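You operate a simulated robot arm through the tools that you are given. There is no shell and no other tool.

The job below is to be done with a simulated robot arm. You get a single attempt, and the scene is never put back.

JOB
Check the power box with the tester and put the tester back.
Fine: plug it in, switch on, press TEST, then RESET, and switch off before you pull it.

Only the result counts: the job must be done as asked and must still hold three seconds after the hand-in. Knocking over, shifting, dropping, spilling or breaking anything else fails it.

ROBOT AND FRAMES
A 6-joint arm with a two-finger gripper, fixed in place. Base frame: the origin is at the foot of the arm, x ahead of it, y to its left, z up. Readings come in mm, rad, newtons and seconds.
Its first joint turns from -2.897 to 2.897 rad. Payload 2.45 kg.
Tool frame: the origin (TCP) lies between the finger pads and is the grasp point; the fingertips stand 20 mm ahead of it; z points along the fingers, y is the line along which they close. Largest opening 140 mm; the body of the gripper starts 168 mm behind the TCP.
Orientation is told as [roll, pitch, yaw] about the base's x, y, z axes, in that order, counted from this pose: with the fingers straight down and closing along the base's y, the tool's x points along the base's -x, its y along +y and its z along -z.

CONTROLS
- The arm moves only by the tool move_arm. Its arguments are lists of equal length, an entry for each row: "travel": the shift along the tool's x, y, z in m, a list of three; "angular": the turn, a rotation vector about the tool's x, y, z in rad, a list of three; "jaw": the finger opening in m, from 0 to 0.14. In form: {"travel": [[dx, dy, dz], ...], "angular": [[wx, wy, wz], ...], "jaw": [jaw, ...]}. A call has 1 to 20 rows; each row is the pose to reach, as a shift and turn from the pose commanded when the call began, along the tool's axes at that moment. Each row takes 0.2 s and may step no farther than 50 mm and 0.15 rad from the row before; otherwise, or with a gripper value out of range, the whole call is refused. Where a pose cannot be reached the arm comes as near as it can. A force on the tool above 90 N (or 10 N above the force at the start of the call, whichever is more), or a blocked arm, ends the call early, and 0.2 s more pass. The fingers move at their own pace (about 45 mm/s each) and stop on an object; they squeeze with about 22 N. The grip force told is the motor's: it shows also when the fingers shut on nothing. Time passes only in rows, and 0.2 s behind the last, so rows that repeat a pose let the fingers close. The reply holds the time, the measured pose of the TCP, the force on the tool along the base axes, the opening and the grip force, in the units named above and with some noise, with the torque about the TCP (base axes, N m) and any sound that the robot's microphone picked up.
- Cameras (640 x 400 px; columns grow to the right, rows downward): "scene" is fixed at [221.7, -650.1, 1724.2]; the picture's right is [0.88, -0.48, 0.00], its down [-0.18, -0.34, -0.92] and it looks along [0.44, 0.81, -0.38] (base axes); focal length 312 px, centre (320, 200). "wrist" rides on the gripper at [78, 11, -209] in the tool frame; the picture's right is [-0.14, 0.99, 0.00], its down [-0.92, -0.13, -0.37] and it looks along [-0.36, -0.05, 0.93] (tool axes); focal length 280 px, centre (320, 200). There is no depth. A picture from a camera that has moved, and an enlarged one, comes with that camera's place and axes in the base frame and with its lens.
- snapshot(camera): a new picture of that camera. No time passes.
- enlarge(camera, box): a new picture of the part [left, top, right, bottom] of that camera's present view, enlarged. No time passes.
- finish_job(): hands the job in; it is judged then, once.

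Nothing tells you positions but the pictures and the camera data. Unless the task says otherwise, let go and move clear before handing in.

The tools are called after "Emit:" as name(argument=value, ...) on one line, values as JSON. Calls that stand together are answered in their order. move_arm: Moves the arm, as the interface text tells. Its arguments: {"type":"object","properties":{"travel":{"type":"array","items":{"type":"array","items":{"type":"number"}}},"angular":{"type":"array","items":{"type":"array","items":{"type":"number"}}},"jaw":{"type":"array","items":{"type":"number"}}},"required":["travel","angular","jaw"]} The other tools are called the same way: snapshot (camera) takes a picture; enlarge (camera, box) takes an enlarged picture of a part of a camera's view; finish_job () hands the job in.

At the start:

```text
time_s: 0.0
tcp_pos: [470.8, 312.5, 1442.7]
ee_rot: [0.002, -0.004, 0.002]
wrist_force: [-0.5, -1.0, 0.2]
torque: [0.01, 0.03, -0.03]
width: 140.1
gripper_force: 0.1
```

scene: 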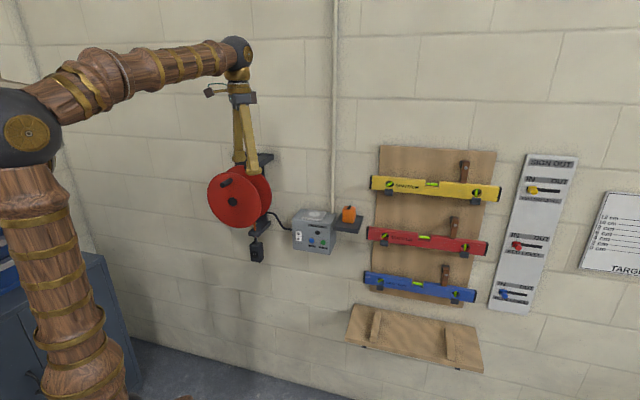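
wrist: 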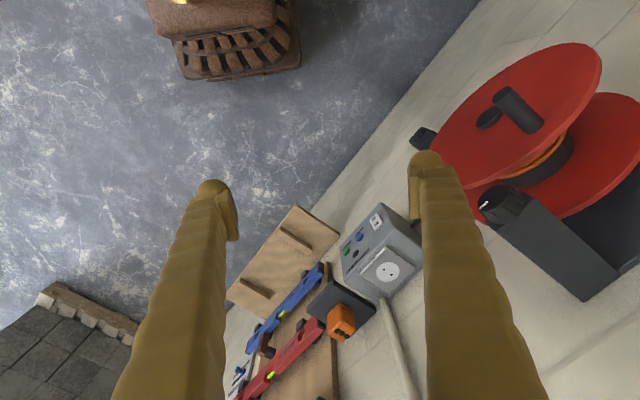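

I see a wall with a red cable reel, a grey power box with a socket on top, an orange tester on a small shelf beside it, and levels to the right. I will look closer before moving.

Emit:
enlarge(camera="scene", box=[260, 180, 400, 268])

Emit:
enlarge(camera="wrist", box=[300, 190, 460, 350])

Emit:
enlarge(camera="scene", box=[190, 140, 390, 270])

```text
4.55 times, centred on (330, 224) of scene
camera zoom: at [221.7, -650.1, 1724.2], right [0.88, -0.48, 0.0], down [-0.18, -0.34, -0.92], along [0.44, 0.81, -0.38], focal length 1421 px, centre (274, 91)
```

zoom: 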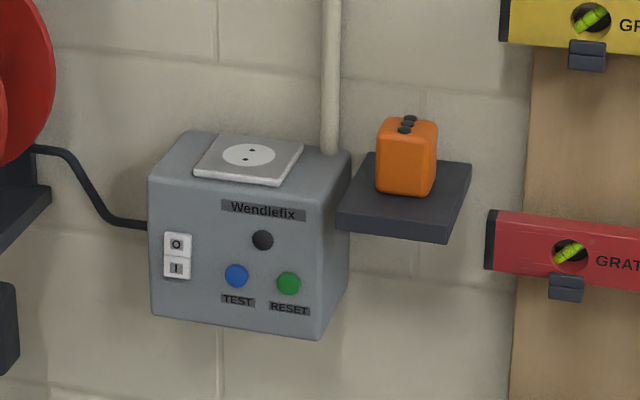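

```text
2.50 times, centred on (380, 270) of wrist
camera zoom: at [392.9, 323.1, 1651.1], right [0.14, 0.99, 0.0], down [0.92, -0.13, 0.37], along [0.37, -0.05, -0.93], focal length 701 px, centre (170, 25)
```

zoom: 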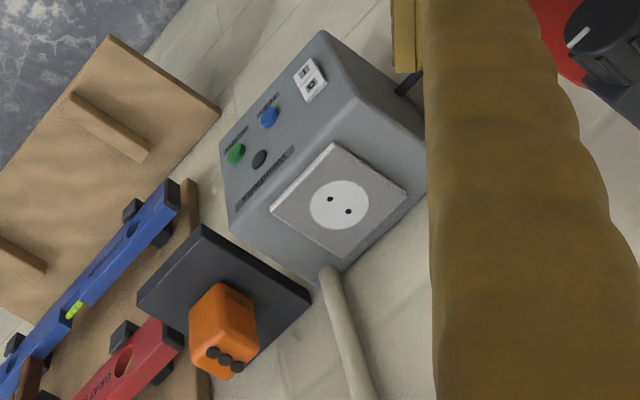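

```text
3.08 times, centred on (290, 205) of scene
camera zoom: at [221.7, -650.1, 1724.2], right [0.88, -0.48, 0.0], down [-0.18, -0.34, -0.92], along [0.44, 0.81, -0.38], focal length 962 px, centre (412, 185)
```

zoom: 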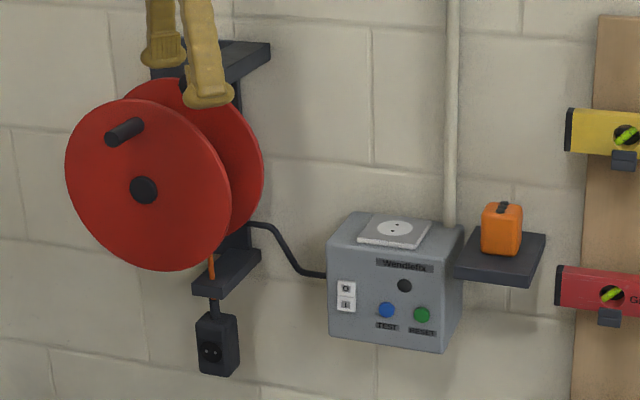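

The socket is around (777, 417, 1155), and the tester stands on the shelf around (876, 303), with its top near z 1210. The wall runs at roughly 45°. I'll turn the gripper to match the wall and move over the box to get better views.

Emit:
move_arm(travel=[[-0.04, 0, 0.005], [-0.08, 0.0, 0.01], [-0.12, 0.0, 0.02], [-0.16, 0.01, 0.03], [-0.2, 0.02, 0.04], [-0.24, 0.03, 0.05], [-0.27, 0.04, 0.06], [-0.29, 0.05, 0.07], [-0.29, 0.05, 0.07]], angular=[[0, 0, -0.1], [0, 0, -0.2], [0, 0, -0.3], [0, 0, -0.4], [0, 0, -0.5], [0, 0, -0.6], [0, 0, -0.7], [0, 0, -0.785], [0, 0, -0.785]], jaw=[0.13, 0.12, 0.11, 0.1, 0.09, 0.08, 0.08, 0.08, 0.08])

Emit:
snapshot(camera="wrist")

Emit:
snapshot(camera="scene")

```text
time_s: 2.0
tcp_pos: [760.4, 363.3, 1372.6]
ee_rot: [0.0, -0.001, 0.786]
wrist_force: [0.1, 0.5, 0.4]
torque: [0.01, -0.01, -0.02]
width: 79.9
gripper_force: 0.1
```

```text
taken
camera wrist: at [697.9, 315.4, 1581.1], right [-0.6, 0.8, 0.0], down [0.74, 0.56, 0.37], along [0.3, 0.22, -0.93], focal length 280 px, centre (320, 200)
```

wrist: 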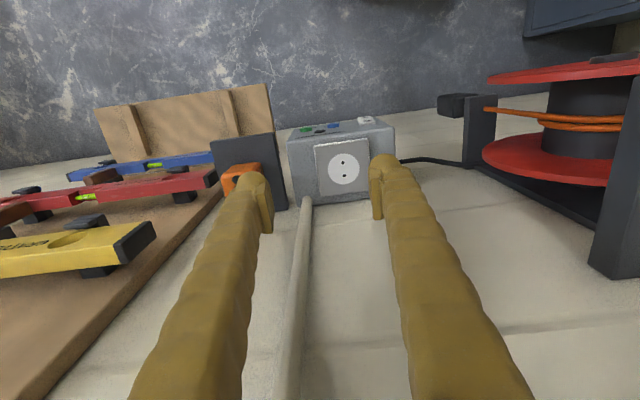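

```text
taken
```

scene: 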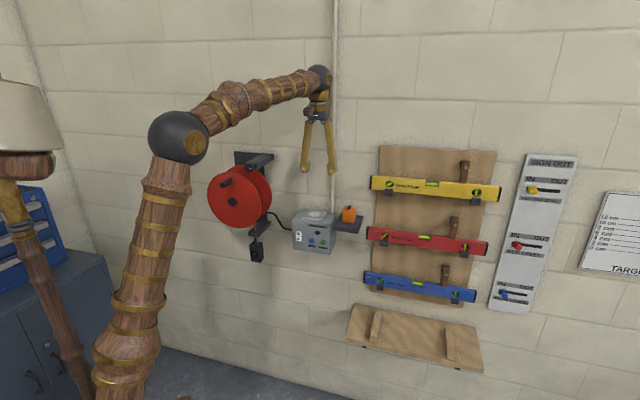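

The gripper is above the box now. I'll zoom in on the socket, the tester and the front panel.

Emit:
enlarge(camera="wrist", box=[200, 100, 420, 240])

Emit:
enlarge(camera="wrist", box=[280, 105, 400, 215])

Emit:
enlarge(camera="scene", box=[280, 190, 370, 260])

```text
2.86 times, centred on (310, 170) of wrist
camera zoom: at [697.9, 315.4, 1581.1], right [-0.6, 0.8, 0.0], down [0.74, 0.56, 0.37], along [0.3, 0.22, -0.93], focal length 801 px, centre (349, 286)
```

zoom: 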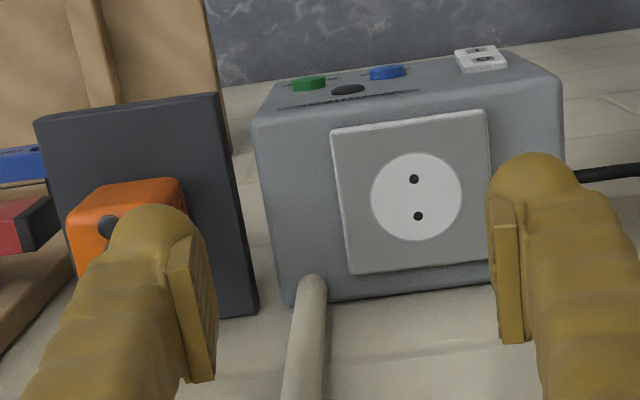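

```text
3.64 times, centred on (340, 160) of wrist
camera zoom: at [697.9, 315.4, 1581.1], right [-0.6, 0.8, 0.0], down [0.74, 0.56, 0.37], along [0.3, 0.22, -0.93], focal length 1020 px, centre (247, 346)
```

zoom: 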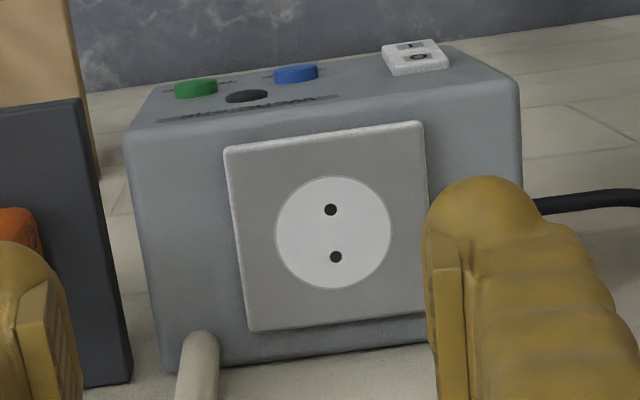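

```text
5.71 times, centred on (325, 225) of scene
camera zoom: at [221.7, -650.1, 1724.2], right [0.88, -0.48, 0.0], down [-0.18, -0.34, -0.92], along [0.44, 0.81, -0.38], focal length 1786 px, centre (291, 57)
```

zoom: 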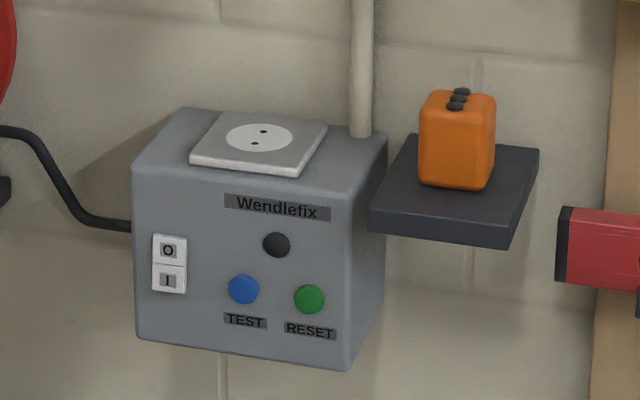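

The wall normal comes out very close to 45°, and the socket is at about (769, 414.5, 1158). The tester is at about (868, 300). I'll move above it, leaning the gripper body slightly away from the wall and pipe, to see it between the fingers.

Emit:
move_arm(travel=[[-0.005, -0.03, 0.0], [-0.01, -0.06, 0.01], [-0.02, -0.09, 0.03], [-0.0313, -0.1208, 0.05], [-0.0313, -0.1208, 0.06]], angular=[[0, -0.05, 0], [0, -0.1, 0], [0, -0.15, 0], [0, -0.2, 0], [0, -0.2, 0]], jaw=[0.08, 0.08, 0.08, 0.08, 0.08])

Emit:
snapshot(camera="wrist")

Emit:
enlarge(camera="wrist", box=[240, 120, 400, 240])

Emit:
snapshot(camera="scene")

```text
time_s: 3.2
tcp_pos: [870.9, 300.0, 1313.3]
ee_rot: [0.0, -0.203, 0.784]
wrist_force: [-1.0, 0.4, 0.2]
torque: [0.0, 0.01, -0.03]
width: 79.9
gripper_force: 0.0
```

```text
taken
camera wrist: at [778.4, 223.0, 1501.8], right [-0.6, 0.8, 0.03], down [0.68, 0.49, 0.55], along [0.42, 0.35, -0.84], focal length 280 px, centre (320, 200)
```

wrist: 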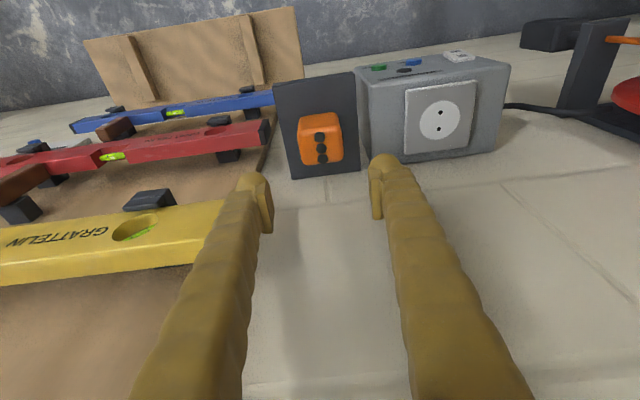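

```text
3.33 times, centred on (320, 180) of wrist
camera zoom: at [778.4, 223.0, 1501.8], right [-0.6, 0.8, 0.03], down [0.68, 0.49, 0.55], along [0.42, 0.35, -0.84], focal length 935 px, centre (320, 267)
```

zoom: 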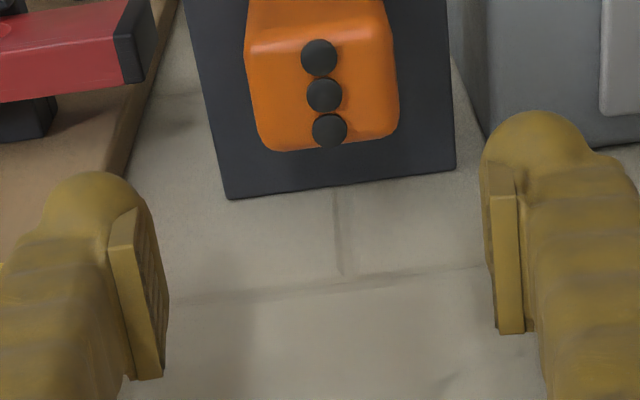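

```text
taken
```

scene: 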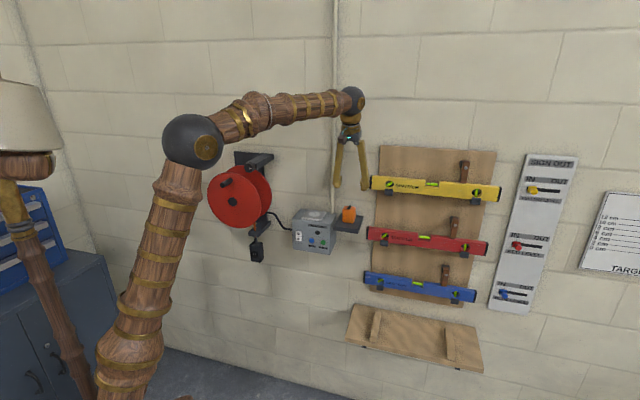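

The tester's three lamps line up with the wall normal, matching the socket's two holes, and its centre is about (870, 304) with its top near 1210. I'll come down part way, centre the fingers on it, and check again.

Emit:
move_arm(travel=[[0.004, 0.0035, 0.022], [0.008, 0.0035, 0.045], [0.0112, 0.0035, 0.0674], [0.0112, 0.0035, 0.0674]], angular=[[0, 0, 0], [0, 0, 0], [0, 0, 0], [0, 0, 0]], jaw=[0.08, 0.08, 0.08, 0.08])

Emit:
snapshot(camera="wrist")

Emit:
enlarge(camera="wrist", box=[240, 100, 400, 220])

Emit:
enlarge(camera="scene", box=[290, 150, 400, 250])

```text
time_s: 4.2
tcp_pos: [868.3, 302.7, 1245.2]
ee_rot: [0.0, -0.204, 0.783]
wrist_force: [-0.9, 0.0, -0.5]
torque: [-0.02, 0.04, -0.01]
width: 79.9
gripper_force: 0.1
```

```text
taken
camera wrist: at [777.0, 226.7, 1433.1], right [-0.6, 0.8, 0.03], down [0.68, 0.49, 0.55], along [0.42, 0.35, -0.84], focal length 280 px, centre (320, 200)
```

wrist: 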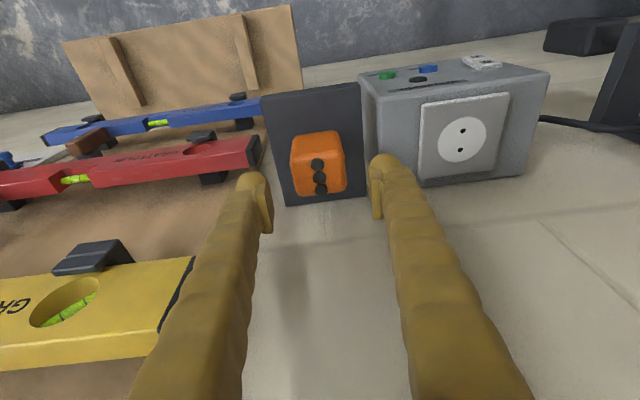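

```text
3.33 times, centred on (320, 160) of wrist
camera zoom: at [777.0, 226.7, 1433.1], right [-0.6, 0.8, 0.03], down [0.68, 0.49, 0.55], along [0.42, 0.35, -0.84], focal length 935 px, centre (320, 333)
```

zoom: 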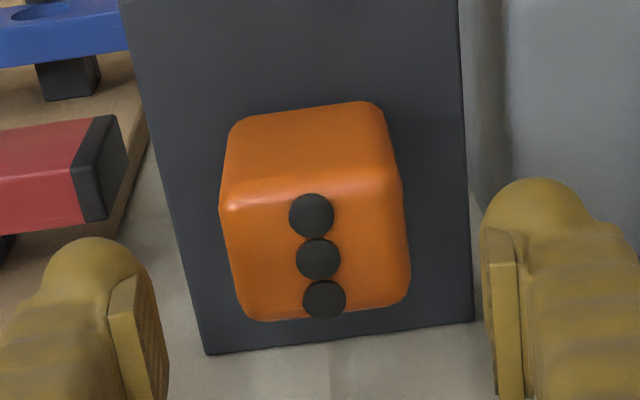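

```text
4.00 times, centred on (345, 200) of scene
camera zoom: at [221.7, -650.1, 1724.2], right [0.88, -0.48, 0.0], down [-0.18, -0.34, -0.92], along [0.44, 0.81, -0.38], focal length 1250 px, centre (220, 200)
```

zoom: 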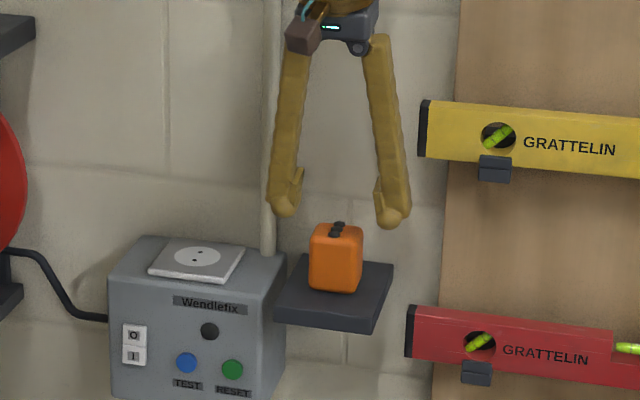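

The tester is centred between the fingers, with its body top near 1209 and its centre about (870, 304). I'll go down so the pads take its upper half, then close.

Emit:
move_arm(travel=[[0.003, 0, 0.02], [0.0055, 0, 0.038], [0.0084, 0, 0.0546], [0.0084, 0, 0.0546], [0.0084, 0, 0.0546]], angular=[[0, 0, 0], [0, 0, 0], [0, 0, 0], [0, 0, 0], [0, 0, 0]], jaw=[0.08, 0.08, 0.08, 0.08, 0.08])

Emit:
snapshot(camera="wrist")

Emit:
enlarge(camera="scene", box=[300, 170, 400, 250])

```text
time_s: 5.4
tcp_pos: [872.2, 306.3, 1189.0]
ee_rot: [0.0, -0.205, 0.783]
wrist_force: [0.5, 0.0, 0.1]
torque: [0.01, 0.02, -0.03]
width: 79.9
gripper_force: 0.0
```

```text
taken
camera wrist: at [779.3, 229.6, 1378.1], right [-0.6, 0.8, 0.03], down [0.68, 0.49, 0.55], along [0.42, 0.35, -0.84], focal length 280 px, centre (320, 200)
```

wrist: 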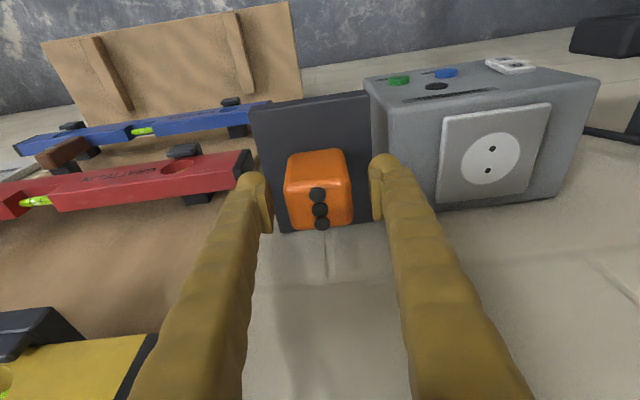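

```text
5.00 times, centred on (350, 210) of scene
camera zoom: at [221.7, -650.1, 1724.2], right [0.88, -0.48, 0.0], down [-0.18, -0.34, -0.92], along [0.44, 0.81, -0.38], focal length 1563 px, centre (170, 150)
```

zoom: 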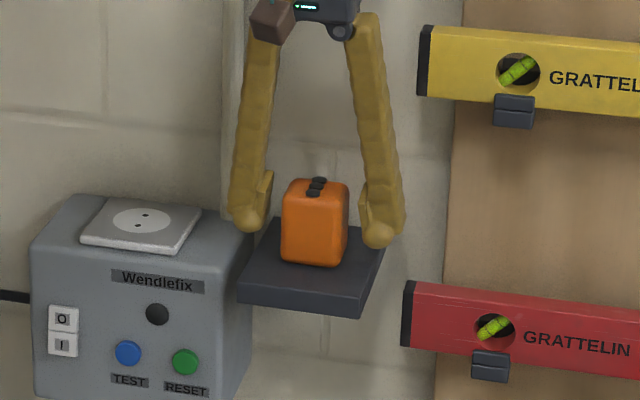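

The fingertips straddle the tester above the shelf with no contact force. Closing now.

Emit:
move_arm(travel=[[0, 0, 0], [0, 0, 0], [0, 0, 0], [0, 0, 0], [0, 0, 0]], angular=[[0, 0, 0], [0, 0, 0], [0, 0, 0], [0, 0, 0], [0, 0, 0]], jaw=[0.06, 0.04, 0.03, 0.03, 0.03])

Emit:
enlarge(camera="wrist", box=[240, 120, 400, 240])

```text
time_s: 6.6
tcp_pos: [871.0, 306.0, 1189.6]
ee_rot: [0.0, -0.202, 0.784]
wrist_force: [0.6, -0.9, -0.6]
torque: [-0.02, 0.01, 0.03]
width: 50.2
gripper_force: 21.9
```

```text
3.33 times, centred on (320, 180) of wrist
camera zoom: at [779.2, 229.6, 1378.2], right [-0.6, 0.8, 0.03], down [0.68, 0.49, 0.55], along [0.42, 0.35, -0.84], focal length 935 px, centre (320, 267)
```

zoom: 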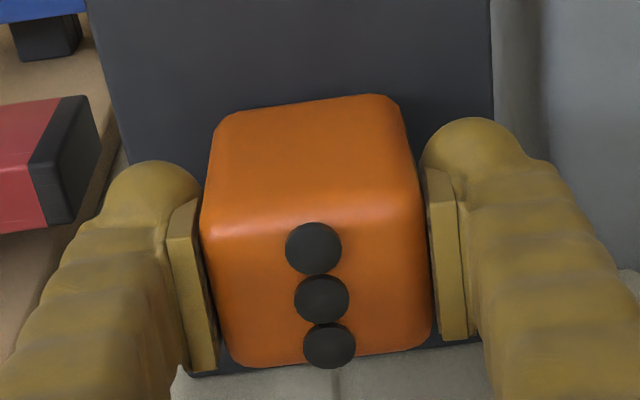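

The tester is held with 22 N at 50 mm width. I'll lift it straight up and look at its underside.

Emit:
move_arm(travel=[[-0.002, 0, -0.0098], [-0.004, 0, -0.0196], [-0.008, 0, -0.0392], [-0.0121, 0, -0.0588], [-0.0161, 0, -0.0784], [-0.0161, 0, -0.0784]], angular=[[0, 0, 0], [0, 0, 0], [0, 0, 0], [0, 0, 0], [0, 0, 0], [0, 0, 0]], jaw=[0.03, 0.03, 0.03, 0.03, 0.03, 0.03])

Emit:
enlarge(camera="scene", box=[290, 150, 400, 250])

Emit:
snapshot(camera="wrist")

Emit:
enlarge(camera="wrist", box=[240, 70, 400, 240])

```text
time_s: 8.0
tcp_pos: [871.0, 307.4, 1269.6]
ee_rot: [0.001, -0.202, 0.783]
wrist_force: [-0.6, -0.7, -0.9]
torque: [-0.01, -0.02, 0.02]
width: 30.1
gripper_force: 0.0
```

```text
4.00 times, centred on (345, 200) of scene
camera zoom: at [221.7, -650.1, 1724.2], right [0.88, -0.48, 0.0], down [-0.18, -0.34, -0.92], along [0.44, 0.81, -0.38], focal length 1250 px, centre (220, 200)
```

zoom: 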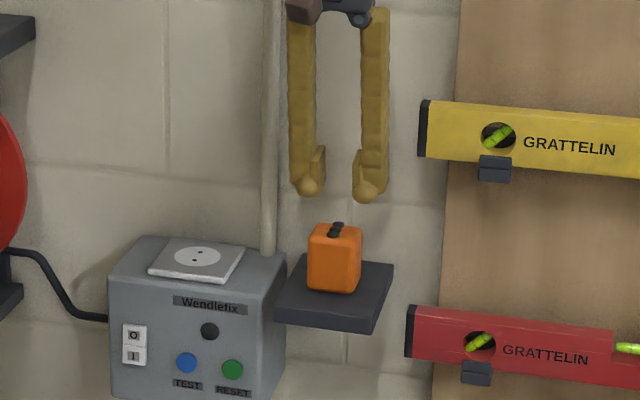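

```text
taken
camera wrist: at [779.2, 230.5, 1458.3], right [-0.6, 0.8, 0.03], down [0.68, 0.49, 0.55], along [0.42, 0.35, -0.84], focal length 280 px, centre (320, 200)
```

wrist: 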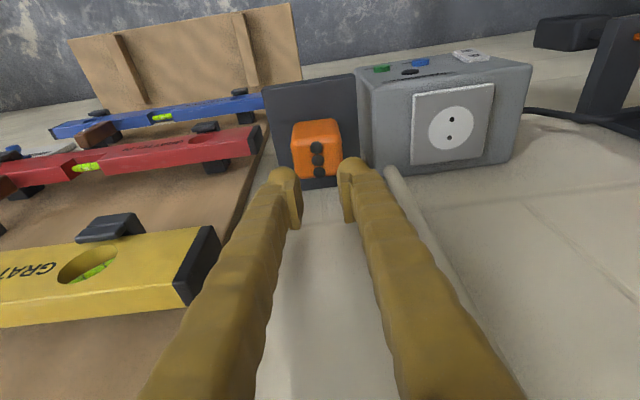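

```text
2.35 times, centred on (320, 155) of wrist
camera zoom: at [779.2, 230.5, 1458.3], right [-0.6, 0.8, 0.03], down [0.68, 0.49, 0.55], along [0.42, 0.35, -0.84], focal length 660 px, centre (320, 306)
```

zoom: 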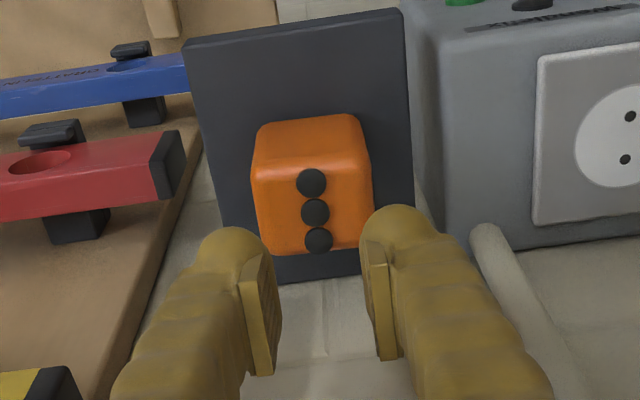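

The tester slipped out and stayed on the shelf, apparently upright and moved by only a millimetre or so. I'll open, go lower for a fuller grip, and lift a few millimetres while watching the forces.

Emit:
move_arm(travel=[[0, 0, 0], [0, 0, 0], [0, 0, 0], [0.006, 0.0, 0.03], [0.011, 0.0, 0.055], [0.015, 0.0, 0.075], [0.0187, 0.0, 0.0905], [0.0187, 0.0, 0.0905], [0.0187, 0.0, 0.0905]], angular=[[0, 0, 0], [0, 0, 0], [0, 0, 0], [0, 0, 0], [0, 0, 0], [0, 0, 0], [0, 0, 0], [0, 0, 0], [0, 0, 0]], jaw=[0.05, 0.07, 0.08, 0.08, 0.08, 0.08, 0.08, 0.08, 0.08])

Emit:
snapshot(camera="wrist")

Emit:
enlarge(camera="scene", box=[310, 180, 390, 240])

```text
time_s: 10.0
tcp_pos: [871.6, 305.8, 1176.6]
ee_rot: [0.003, -0.202, 0.784]
wrist_force: [0.6, 0.0, -0.6]
torque: [-0.02, 0.03, -0.02]
width: 80.0
gripper_force: 0.0
```

```text
taken
camera wrist: at [779.9, 230.0, 1365.1], right [-0.6, 0.8, 0.03], down [0.68, 0.49, 0.55], along [0.42, 0.35, -0.84], focal length 280 px, centre (320, 200)
```

wrist: 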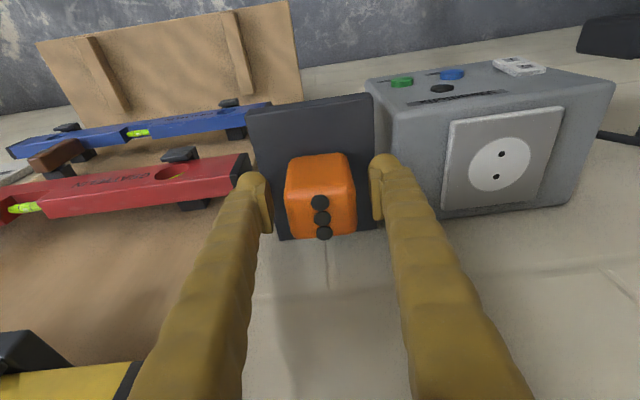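

```text
6.67 times, centred on (350, 210) of scene
camera zoom: at [221.7, -650.1, 1724.2], right [0.88, -0.48, 0.0], down [-0.18, -0.34, -0.92], along [0.44, 0.81, -0.38], focal length 2084 px, centre (120, 133)
```

zoom: 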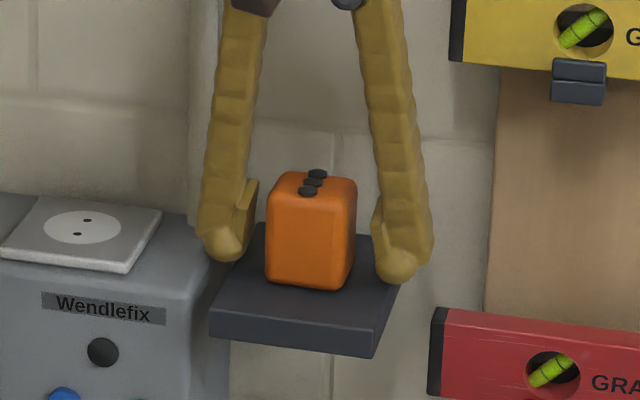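

No contact yet, and the pads now sit lower on the tester. Closing and lifting only a few millimetres to test the hold.

Emit:
move_arm(travel=[[0, 0, 0], [0, 0, 0], [0, 0, 0], [0, 0, 0], [0, 0, 0], [0, 0, 0]], angular=[[0, 0, 0], [0, 0, 0], [0, 0, 0], [0, 0, 0], [0, 0, 0], [0, 0, 0]], jaw=[0.06, 0.04, 0.02, 0.0, 0.0, 0.0])

Emit:
move_arm(travel=[[-0.0002, 0, -0.001], [-0.0004, 0, -0.002], [-0.0006, 0, -0.003]], angular=[[0, 0, 0], [0, 0, 0], [0, 0, 0]], jaw=[0.0, 0.0, 0.0])

Emit:
enlarge(camera="scene", box=[310, 180, 390, 240])

```text
time_s: 11.4
tcp_pos: [870.6, 306.0, 1178.2]
ee_rot: [0.0, -0.204, 0.784]
wrist_force: [-0.1, -0.2, 0.3]
torque: [0.02, 0.04, 0.01]
width: 50.1
gripper_force: 22.3
```

```text
time_s: 12.2
tcp_pos: [870.3, 306.3, 1179.7]
ee_rot: [0.0, -0.201, 0.784]
wrist_force: [0.1, 0.0, -1.5]
torque: [0.01, -0.01, -0.01]
width: 50.0
gripper_force: 22.0
```

```text
6.67 times, centred on (350, 210) of scene
camera zoom: at [221.7, -650.1, 1724.2], right [0.88, -0.48, 0.0], down [-0.18, -0.34, -0.92], along [0.44, 0.81, -0.38], focal length 2084 px, centre (120, 133)
```

zoom: 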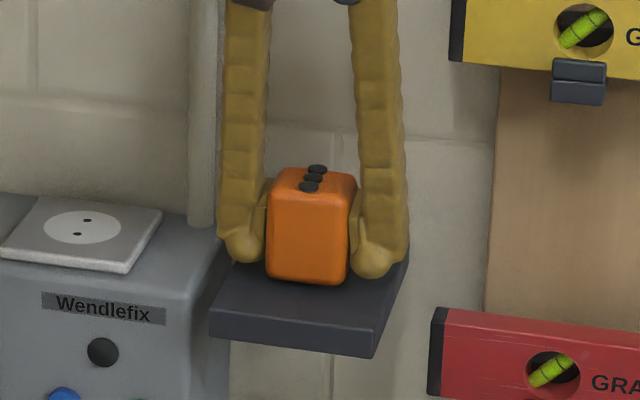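

The tester is rising with the fingers now, and the wrist reads about 1.5 N of weight. I'll keep lifting slowly.

Emit:
move_arm(travel=[[-0.0004, 0, -0.002], [-0.0008, 0, -0.004], [-0.0012, 0, -0.006], [-0.0017, 0, -0.008], [-0.0021, 0, -0.01], [-0.0025, 0, -0.012], [-0.0029, 0, -0.014], [-0.0033, 0, -0.016], [-0.0037, 0, -0.018], [-0.0041, 0, -0.02]], angular=[[0, 0, 0], [0, 0, 0], [0, 0, 0], [0, 0, 0], [0, 0, 0], [0, 0, 0], [0, 0, 0], [0, 0, 0], [0, 0, 0], [0, 0, 0]], jaw=[0, 0, 0, 0, 0, 0, 0, 0, 0, 0])

Emit:
enlarge(camera="scene", box=[310, 180, 390, 240])

Emit:
enlarge(camera="wrist", box=[240, 120, 400, 240])

```text
time_s: 14.4
tcp_pos: [870.2, 306.2, 1201.2]
ee_rot: [0.0, -0.201, 0.784]
wrist_force: [-0.3, -0.4, -0.8]
torque: [0.02, 0.03, 0.04]
width: 50.1
gripper_force: 21.7
```

```text
6.67 times, centred on (350, 210) of scene
camera zoom: at [221.7, -650.1, 1724.2], right [0.88, -0.48, 0.0], down [-0.18, -0.34, -0.92], along [0.44, 0.81, -0.38], focal length 2084 px, centre (120, 133)
```

zoom: 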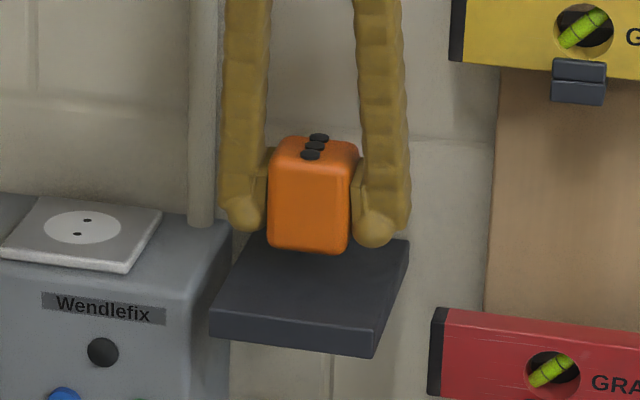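

```text
3.33 times, centred on (320, 180) of wrist
camera zoom: at [778.8, 229.6, 1389.4], right [-0.6, 0.8, 0.03], down [0.68, 0.49, 0.55], along [0.42, 0.35, -0.84], focal length 935 px, centre (320, 267)
```

zoom: 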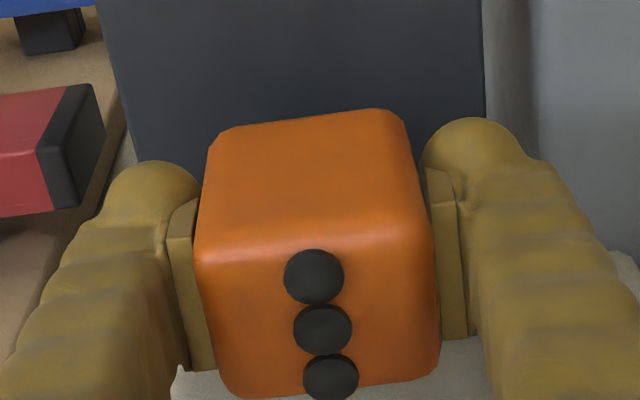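

The tester is held firmly. I'll look closely for pins under it before going on.

Emit:
enlarge(camera="scene", box=[335, 195, 365, 220])

Emit:
enlarge(camera="wrist", box=[285, 130, 360, 180])

```text
16.00 times, centred on (350, 208) of scene
camera zoom: at [221.7, -650.1, 1724.2], right [0.88, -0.48, 0.0], down [-0.18, -0.34, -0.92], along [0.44, 0.81, -0.38], focal length 5001 px, centre (-160, 80)
```

zoom: 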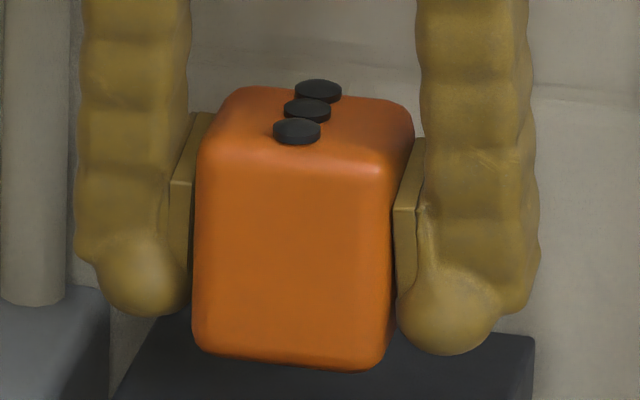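

```text
8.00 times, centred on (322, 155) of wrist
camera zoom: at [778.8, 229.6, 1389.4], right [-0.6, 0.8, 0.03], down [0.68, 0.49, 0.55], along [0.42, 0.35, -0.84], focal length 2243 px, centre (300, 560)
```

zoom: 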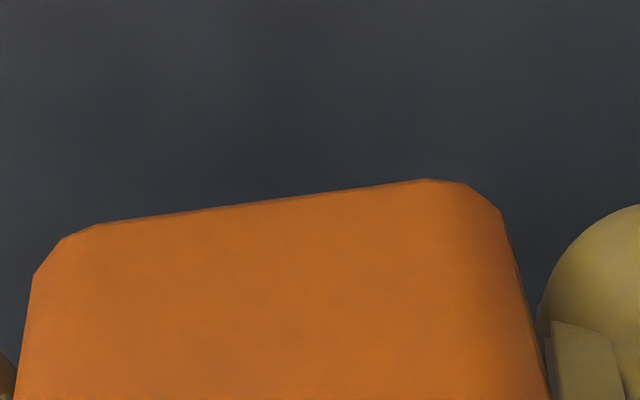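

No pins are visible at this angle, so I'll lift higher to see the underside and any holes in the shelf, and keep checking the hold.

Emit:
move_arm(travel=[[-0.001, 0, -0.005], [-0.0025, 0, -0.012], [-0.004, 0, -0.0195], [-0.0056, 0, -0.027], [-0.0071, 0, -0.0345], [-0.0086, 0, -0.042], [-0.0102, 0, -0.0495], [-0.0115, 0, -0.056], [-0.0121, 0, -0.0588]], angular=[[0, 0, 0], [0, 0, 0], [0, 0, 0], [0, 0, 0], [0, 0, 0], [0, 0, 0], [0, 0, 0], [0, 0, 0], [0, 0, 0]], jaw=[0, 0, 0, 0, 0, 0, 0, 0, 0])

Emit:
enlarge(camera="scene", box=[325, 180, 373, 220])

Emit:
enlarge(camera="wrist", box=[240, 40, 560, 240])

Emit:
enlarge(camera="scene", box=[320, 200, 368, 240])

```text
time_s: 16.4
tcp_pos: [870.5, 305.9, 1261.4]
ee_rot: [0.001, -0.203, 0.784]
wrist_force: [-0.1, -0.3, -0.8]
torque: [-0.01, -0.01, 0.02]
width: 50.3
gripper_force: 21.8
```

```text
10.00 times, centred on (349, 200) of scene
camera zoom: at [221.7, -650.1, 1724.2], right [0.88, -0.48, 0.0], down [-0.18, -0.34, -0.92], along [0.44, 0.81, -0.38], focal length 3126 px, centre (30, 200)
```

zoom: 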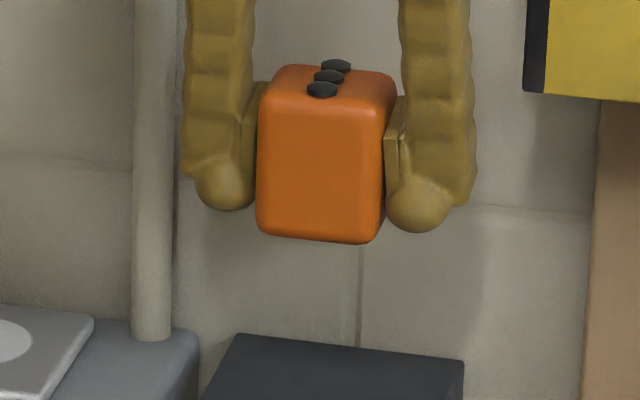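

```text
2.00 times, centred on (400, 140) of wrist
camera zoom: at [779.1, 229.2, 1449.6], right [-0.6, 0.8, 0.03], down [0.68, 0.49, 0.55], along [0.42, 0.35, -0.84], focal length 561 px, centre (160, 320)
```

zoom: 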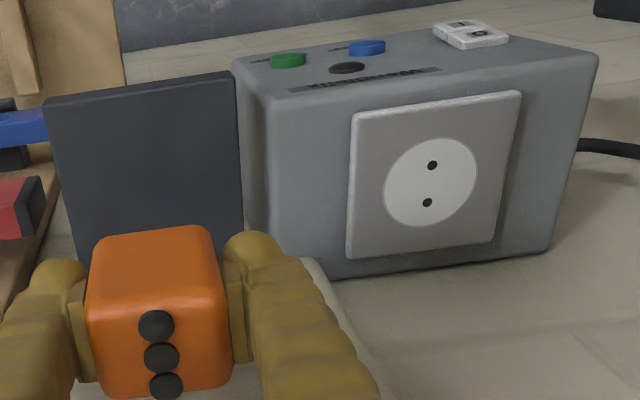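

```text
10.00 times, centred on (344, 220) of scene
camera zoom: at [221.7, -650.1, 1724.2], right [0.88, -0.48, 0.0], down [-0.18, -0.34, -0.92], along [0.44, 0.81, -0.38], focal length 3126 px, centre (80, 0)
```

zoom: 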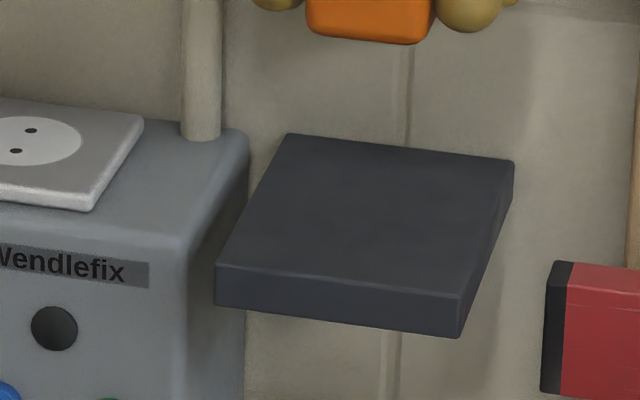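

The shelf has no holes and no pins are visible from above, so I need to see the tester's underside. I'll back away from the wall and tilt the tester so the scene camera can see it.

Emit:
move_arm(travel=[[0.008, 0, -0.0016], [0.02, 0, -0.0041], [0.035, 0, -0.0072], [0.05, 0, -0.0103], [0.065, 0, -0.0134], [0.08, 0, -0.0165], [0.095, 0, -0.0195], [0.11, 0, -0.0226], [0.125, 0, -0.0257], [0.14, 0, -0.0288], [0.155, 0, -0.0319], [0.17, 0, -0.035], [0.182, 0, -0.0374], [0.19, 0, -0.0391], [0.1959, 0, -0.0403], [0.1959, 0, -0.0403]], angular=[[0, 0, 0], [0, 0, 0], [0, 0, 0], [0, 0, 0], [0, 0, 0], [0, 0, 0], [0, 0, 0], [0, 0.1, 0], [0, 0.2, 0], [0, 0.3, 0], [0, 0.4, 0], [0, 0.5, 0], [0, 0.6, 0], [0, 0.7, 0], [0, 0.8, 0], [0, 0.8, 0]], jaw=[0, 0, 0, 0, 0, 0, 0, 0, 0, 0, 0, 0, 0, 0, 0, 0])

Emit:
snapshot(camera="scene")

Emit:
enlarge(camera="scene", box=[290, 160, 410, 240])

Emit:
snapshot(camera="wrist")

```text
time_s: 19.8
tcp_pos: [728.8, 164.9, 1261.7]
ee_rot: [0.0, 0.598, 0.783]
wrist_force: [-0.1, -0.2, -0.5]
torque: [0.02, -0.02, 0.02]
width: 50.1
gripper_force: 21.7
```

```text
taken
```

scene: 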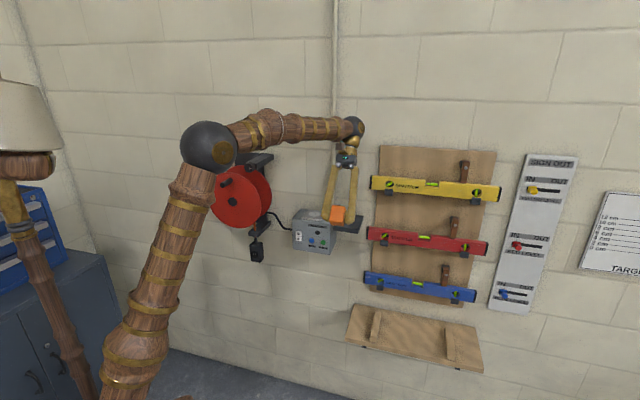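

```text
5.00 times, centred on (350, 200) of scene
camera zoom: at [221.7, -650.1, 1724.2], right [0.88, -0.48, 0.0], down [-0.18, -0.34, -0.92], along [0.44, 0.81, -0.38], focal length 1563 px, centre (170, 200)
```

zoom: 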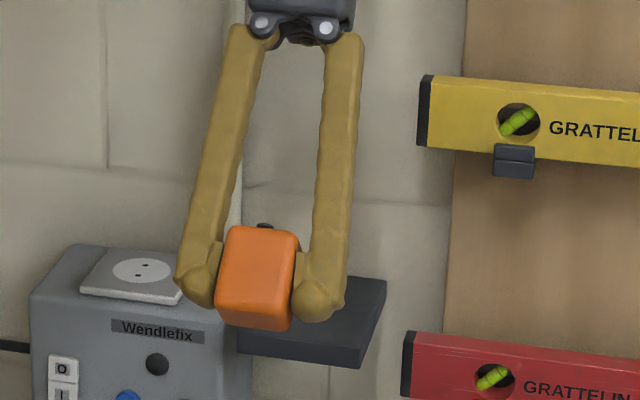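

```text
taken
camera wrist: at [758.4, 208.6, 1477.4], right [-0.62, 0.78, -0.08], down [0.78, 0.59, -0.21], along [-0.12, -0.19, -0.97], focal length 280 px, centre (320, 200)
```

wrist: 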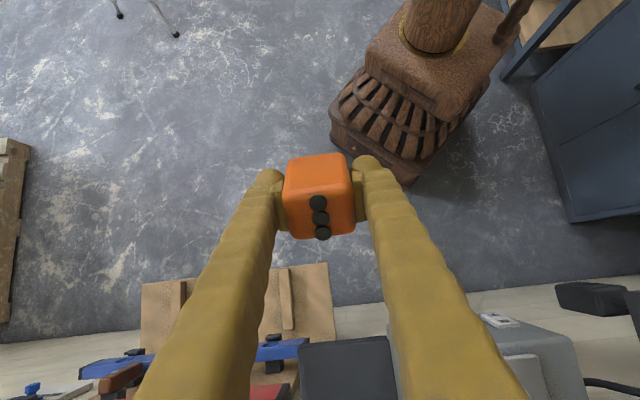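

Emit:
enlarge(camera="scene", box=[322, 200, 358, 230])

Emit:
move_arm(travel=[[0, 0, 0], [0, 0, 0], [0, 0, 0], [0, 0, 0], [0, 0, 0], [0, 0, 0]], angular=[[0, 0.1, 0], [0, 0.2, 0], [0, 0.3, 0], [0, 0.4, 0], [0, 0.5, 0], [0, 0.5, 0]], jaw=[0, 0, 0, 0, 0, 0])

Emit:
enlarge(camera="scene", box=[316, 195, 364, 230])

Emit:
snapshot(camera="scene")

```text
13.33 times, centred on (340, 215) of scene
camera zoom: at [221.7, -650.1, 1724.2], right [0.88, -0.48, 0.0], down [-0.18, -0.34, -0.92], along [0.44, 0.81, -0.38], focal length 4167 px, centre (53, 0)
```

zoom: 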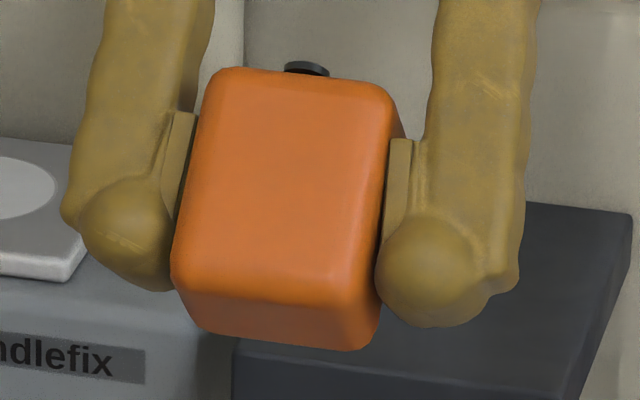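

```text
time_s: 21.2
tcp_pos: [670.7, 101.9, 1139.3]
ee_rot: [-0.04, 1.032, 0.787]
wrist_force: [-0.6, 0.3, -0.3]
torque: [-0.02, -0.02, -0.01]
width: 50.4
gripper_force: 22.0
out of reach, approached as far as the arm can: row 1, 2, 3, 4, 5, 6
```

```text
11.43 times, centred on (340, 212) of scene
camera zoom: at [221.7, -650.1, 1724.2], right [0.88, -0.48, 0.0], down [-0.18, -0.34, -0.92], along [0.44, 0.81, -0.38], focal length 3572 px, centre (91, 57)
```

zoom: 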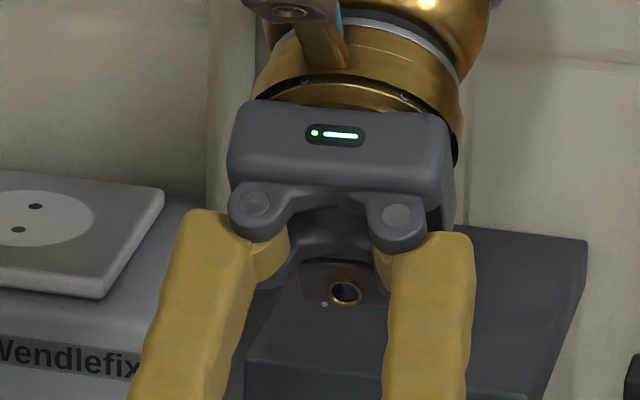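

```text
taken
```

scene: 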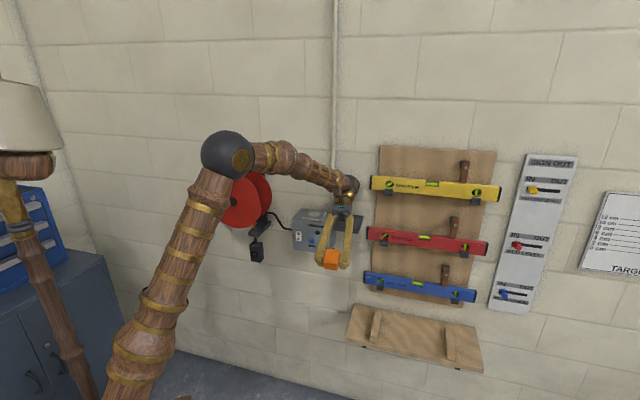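

The arm couldn't hold that tilt and drifted inward. Before backing out I'll use this view of the underside.

Emit:
enlarge(camera="scene", box=[310, 235, 358, 275])

Emit:
enlarge(camera="scene", box=[290, 150, 410, 280])

Emit:
snapshot(camera="wrist")

```text
10.00 times, centred on (334, 255) of scene
camera zoom: at [221.7, -650.1, 1724.2], right [0.88, -0.48, 0.0], down [-0.18, -0.34, -0.92], along [0.44, 0.81, -0.38], focal length 3126 px, centre (180, -350)
```

zoom: 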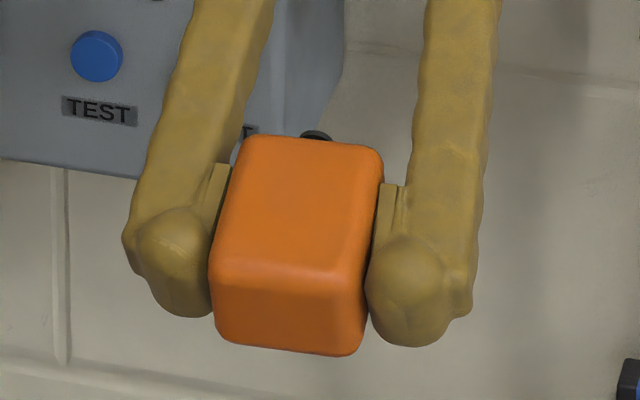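

```text
3.08 times, centred on (350, 215) of scene
camera zoom: at [221.7, -650.1, 1724.2], right [0.88, -0.48, 0.0], down [-0.18, -0.34, -0.92], along [0.44, 0.81, -0.38], focal length 962 px, centre (228, 154)
```

zoom: 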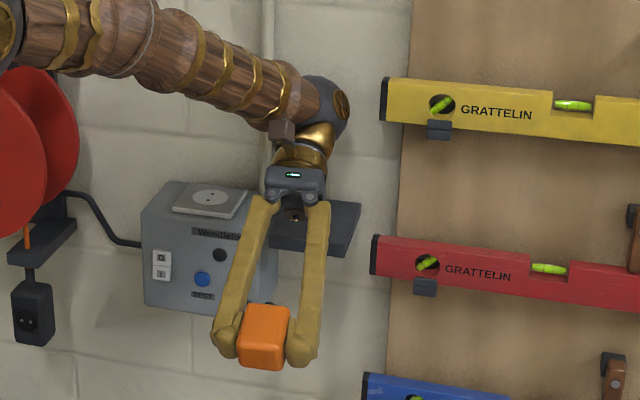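

```text
taken
camera wrist: at [755.1, 213.2, 1313.3], right [-0.68, 0.72, -0.14], down [0.64, 0.48, -0.6], along [-0.37, -0.49, -0.79], focal length 280 px, centre (320, 200)
```

wrist: 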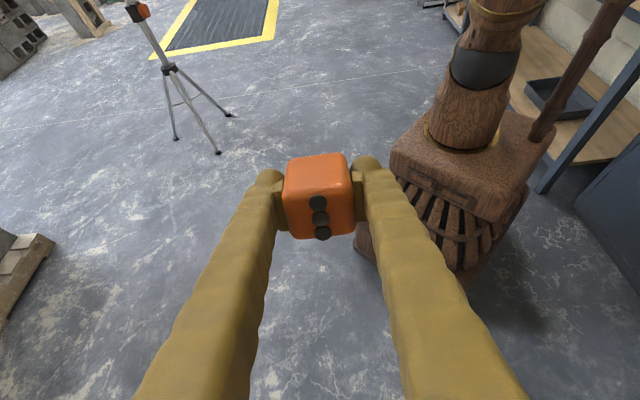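

The underside is plain orange, with no pins. I'll bring the tilt back and then show the other faces to the camera.

Emit:
move_arm(travel=[[0, 0, 0], [0, 0, 0], [0, 0, 0], [0, 0, 0], [0, 0, 0], [0, 0, 0]], angular=[[0, -0.08, 0], [0, -0.16, 0], [0, -0.25, 0], [0, -0.35, 0], [0, -0.5, 0], [0, -0.5, 0]], jaw=[0, 0, 0, 0, 0, 0])

Emit:
snapshot(camera="scene")

```text
time_s: 22.6
tcp_pos: [673.2, 99.1, 1140.1]
ee_rot: [-0.022, 0.534, 0.811]
wrist_force: [-0.1, 0.5, -1.2]
torque: [-0.01, -0.01, 0.02]
width: 50.2
gripper_force: 21.9
```

```text
taken
```

scene: 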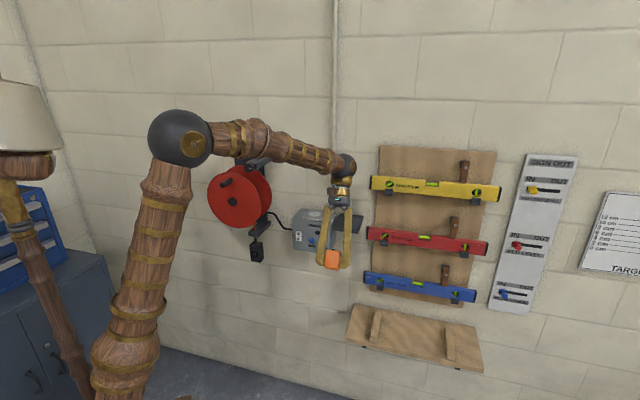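

The arm is steady again and the tester is still held. Now I'll tip the tool toward the wall, which turns the tester's back face up to the scene camera.

Emit:
move_arm(travel=[[0.0029, 0, -0.0049], [0.0058, 0, -0.0098], [0.0087, 0, -0.0147], [0.0116, 0, -0.0196], [0.0145, 0, -0.0245], [0.0174, 0, -0.0294], [0.0203, 0, -0.0343], [0.0232, 0, -0.0392], [0.0261, 0, -0.0441], [0.029, 0, -0.049], [0.0319, 0, -0.0539], [0.0348, 0, -0.0588], [0.0377, 0, -0.0637], [0.0407, 0, -0.0689], [0.0407, 0, -0.0689]], angular=[[0, -0.1, 0], [0, -0.2, 0], [0, -0.31, 0], [0, -0.43, 0], [0, -0.55, 0], [0, -0.67, 0], [0, -0.79, 0], [0, -0.91, 0], [0, -1.03, 0], [0, -1.15, 0], [0, -1.27, 0], [0, -1.39, 0], [0, -1.5, 0], [0, -1.6, 0], [0, -1.6, 0]], jaw=[0, 0, 0, 0, 0, 0, 0, 0, 0, 0, 0, 0, 0, 0, 0])

Emit:
snapshot(camera="scene")

Emit:
snapshot(camera="wrist")

```text
time_s: 25.8
tcp_pos: [673.7, 99.0, 1218.8]
ee_rot: [-0.042, -1.069, 0.861]
wrist_force: [0.0, 0.2, -1.3]
torque: [0.02, 0.0, -0.03]
width: 50.2
gripper_force: 21.6
```

```text
taken
```

scene: 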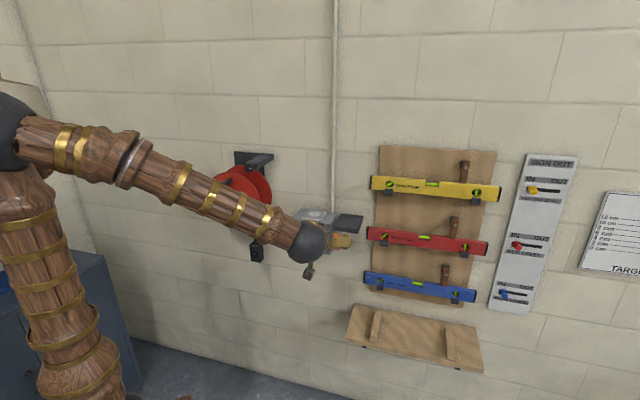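

```text
taken
camera wrist: at [513.9, -54.6, 1249.7], right [-0.68, 0.73, 0.1], down [0.16, 0.02, 0.99], along [0.71, 0.69, -0.13], focal length 280 px, centre (320, 200)
```

wrist: 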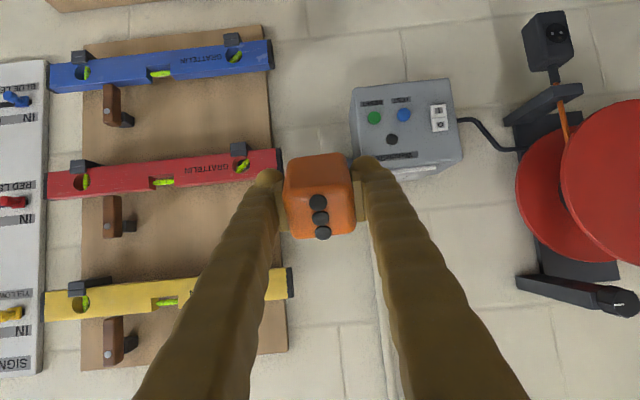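

Emit:
enlarge(camera="scene", box=[290, 200, 380, 260])

Emit:
enlarge(camera="wrist", box=[330, 60, 480, 190])

```text
6.67 times, centred on (335, 230) of scene
camera zoom: at [221.7, -650.1, 1724.2], right [0.88, -0.48, 0.0], down [-0.18, -0.34, -0.92], along [0.44, 0.81, -0.38], focal length 2084 px, centre (220, 0)
```

zoom: 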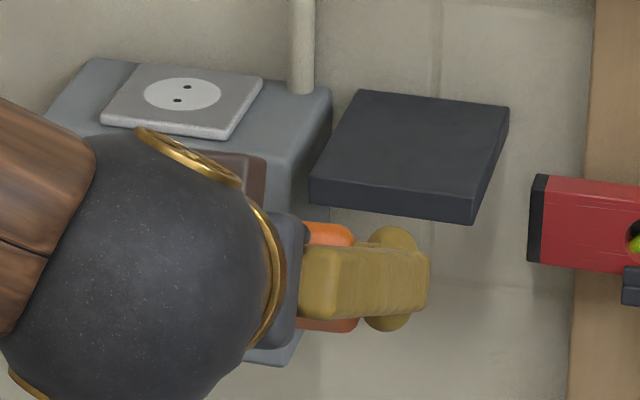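

```text
3.08 times, centred on (405, 125) of wrist
camera zoom: at [513.9, -54.6, 1249.7], right [-0.68, 0.73, 0.1], down [0.16, 0.02, 0.99], along [0.71, 0.69, -0.13], focal length 863 px, centre (58, 431)
```

zoom: 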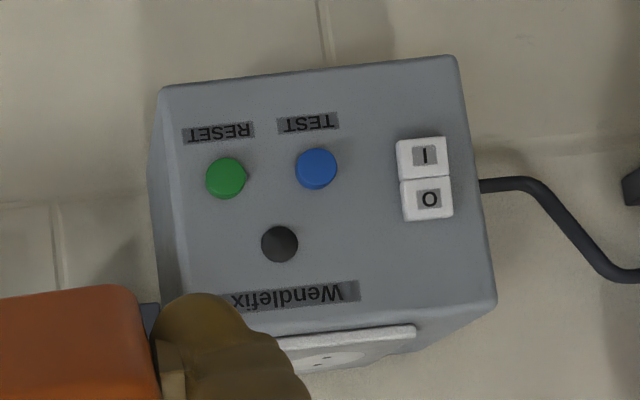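

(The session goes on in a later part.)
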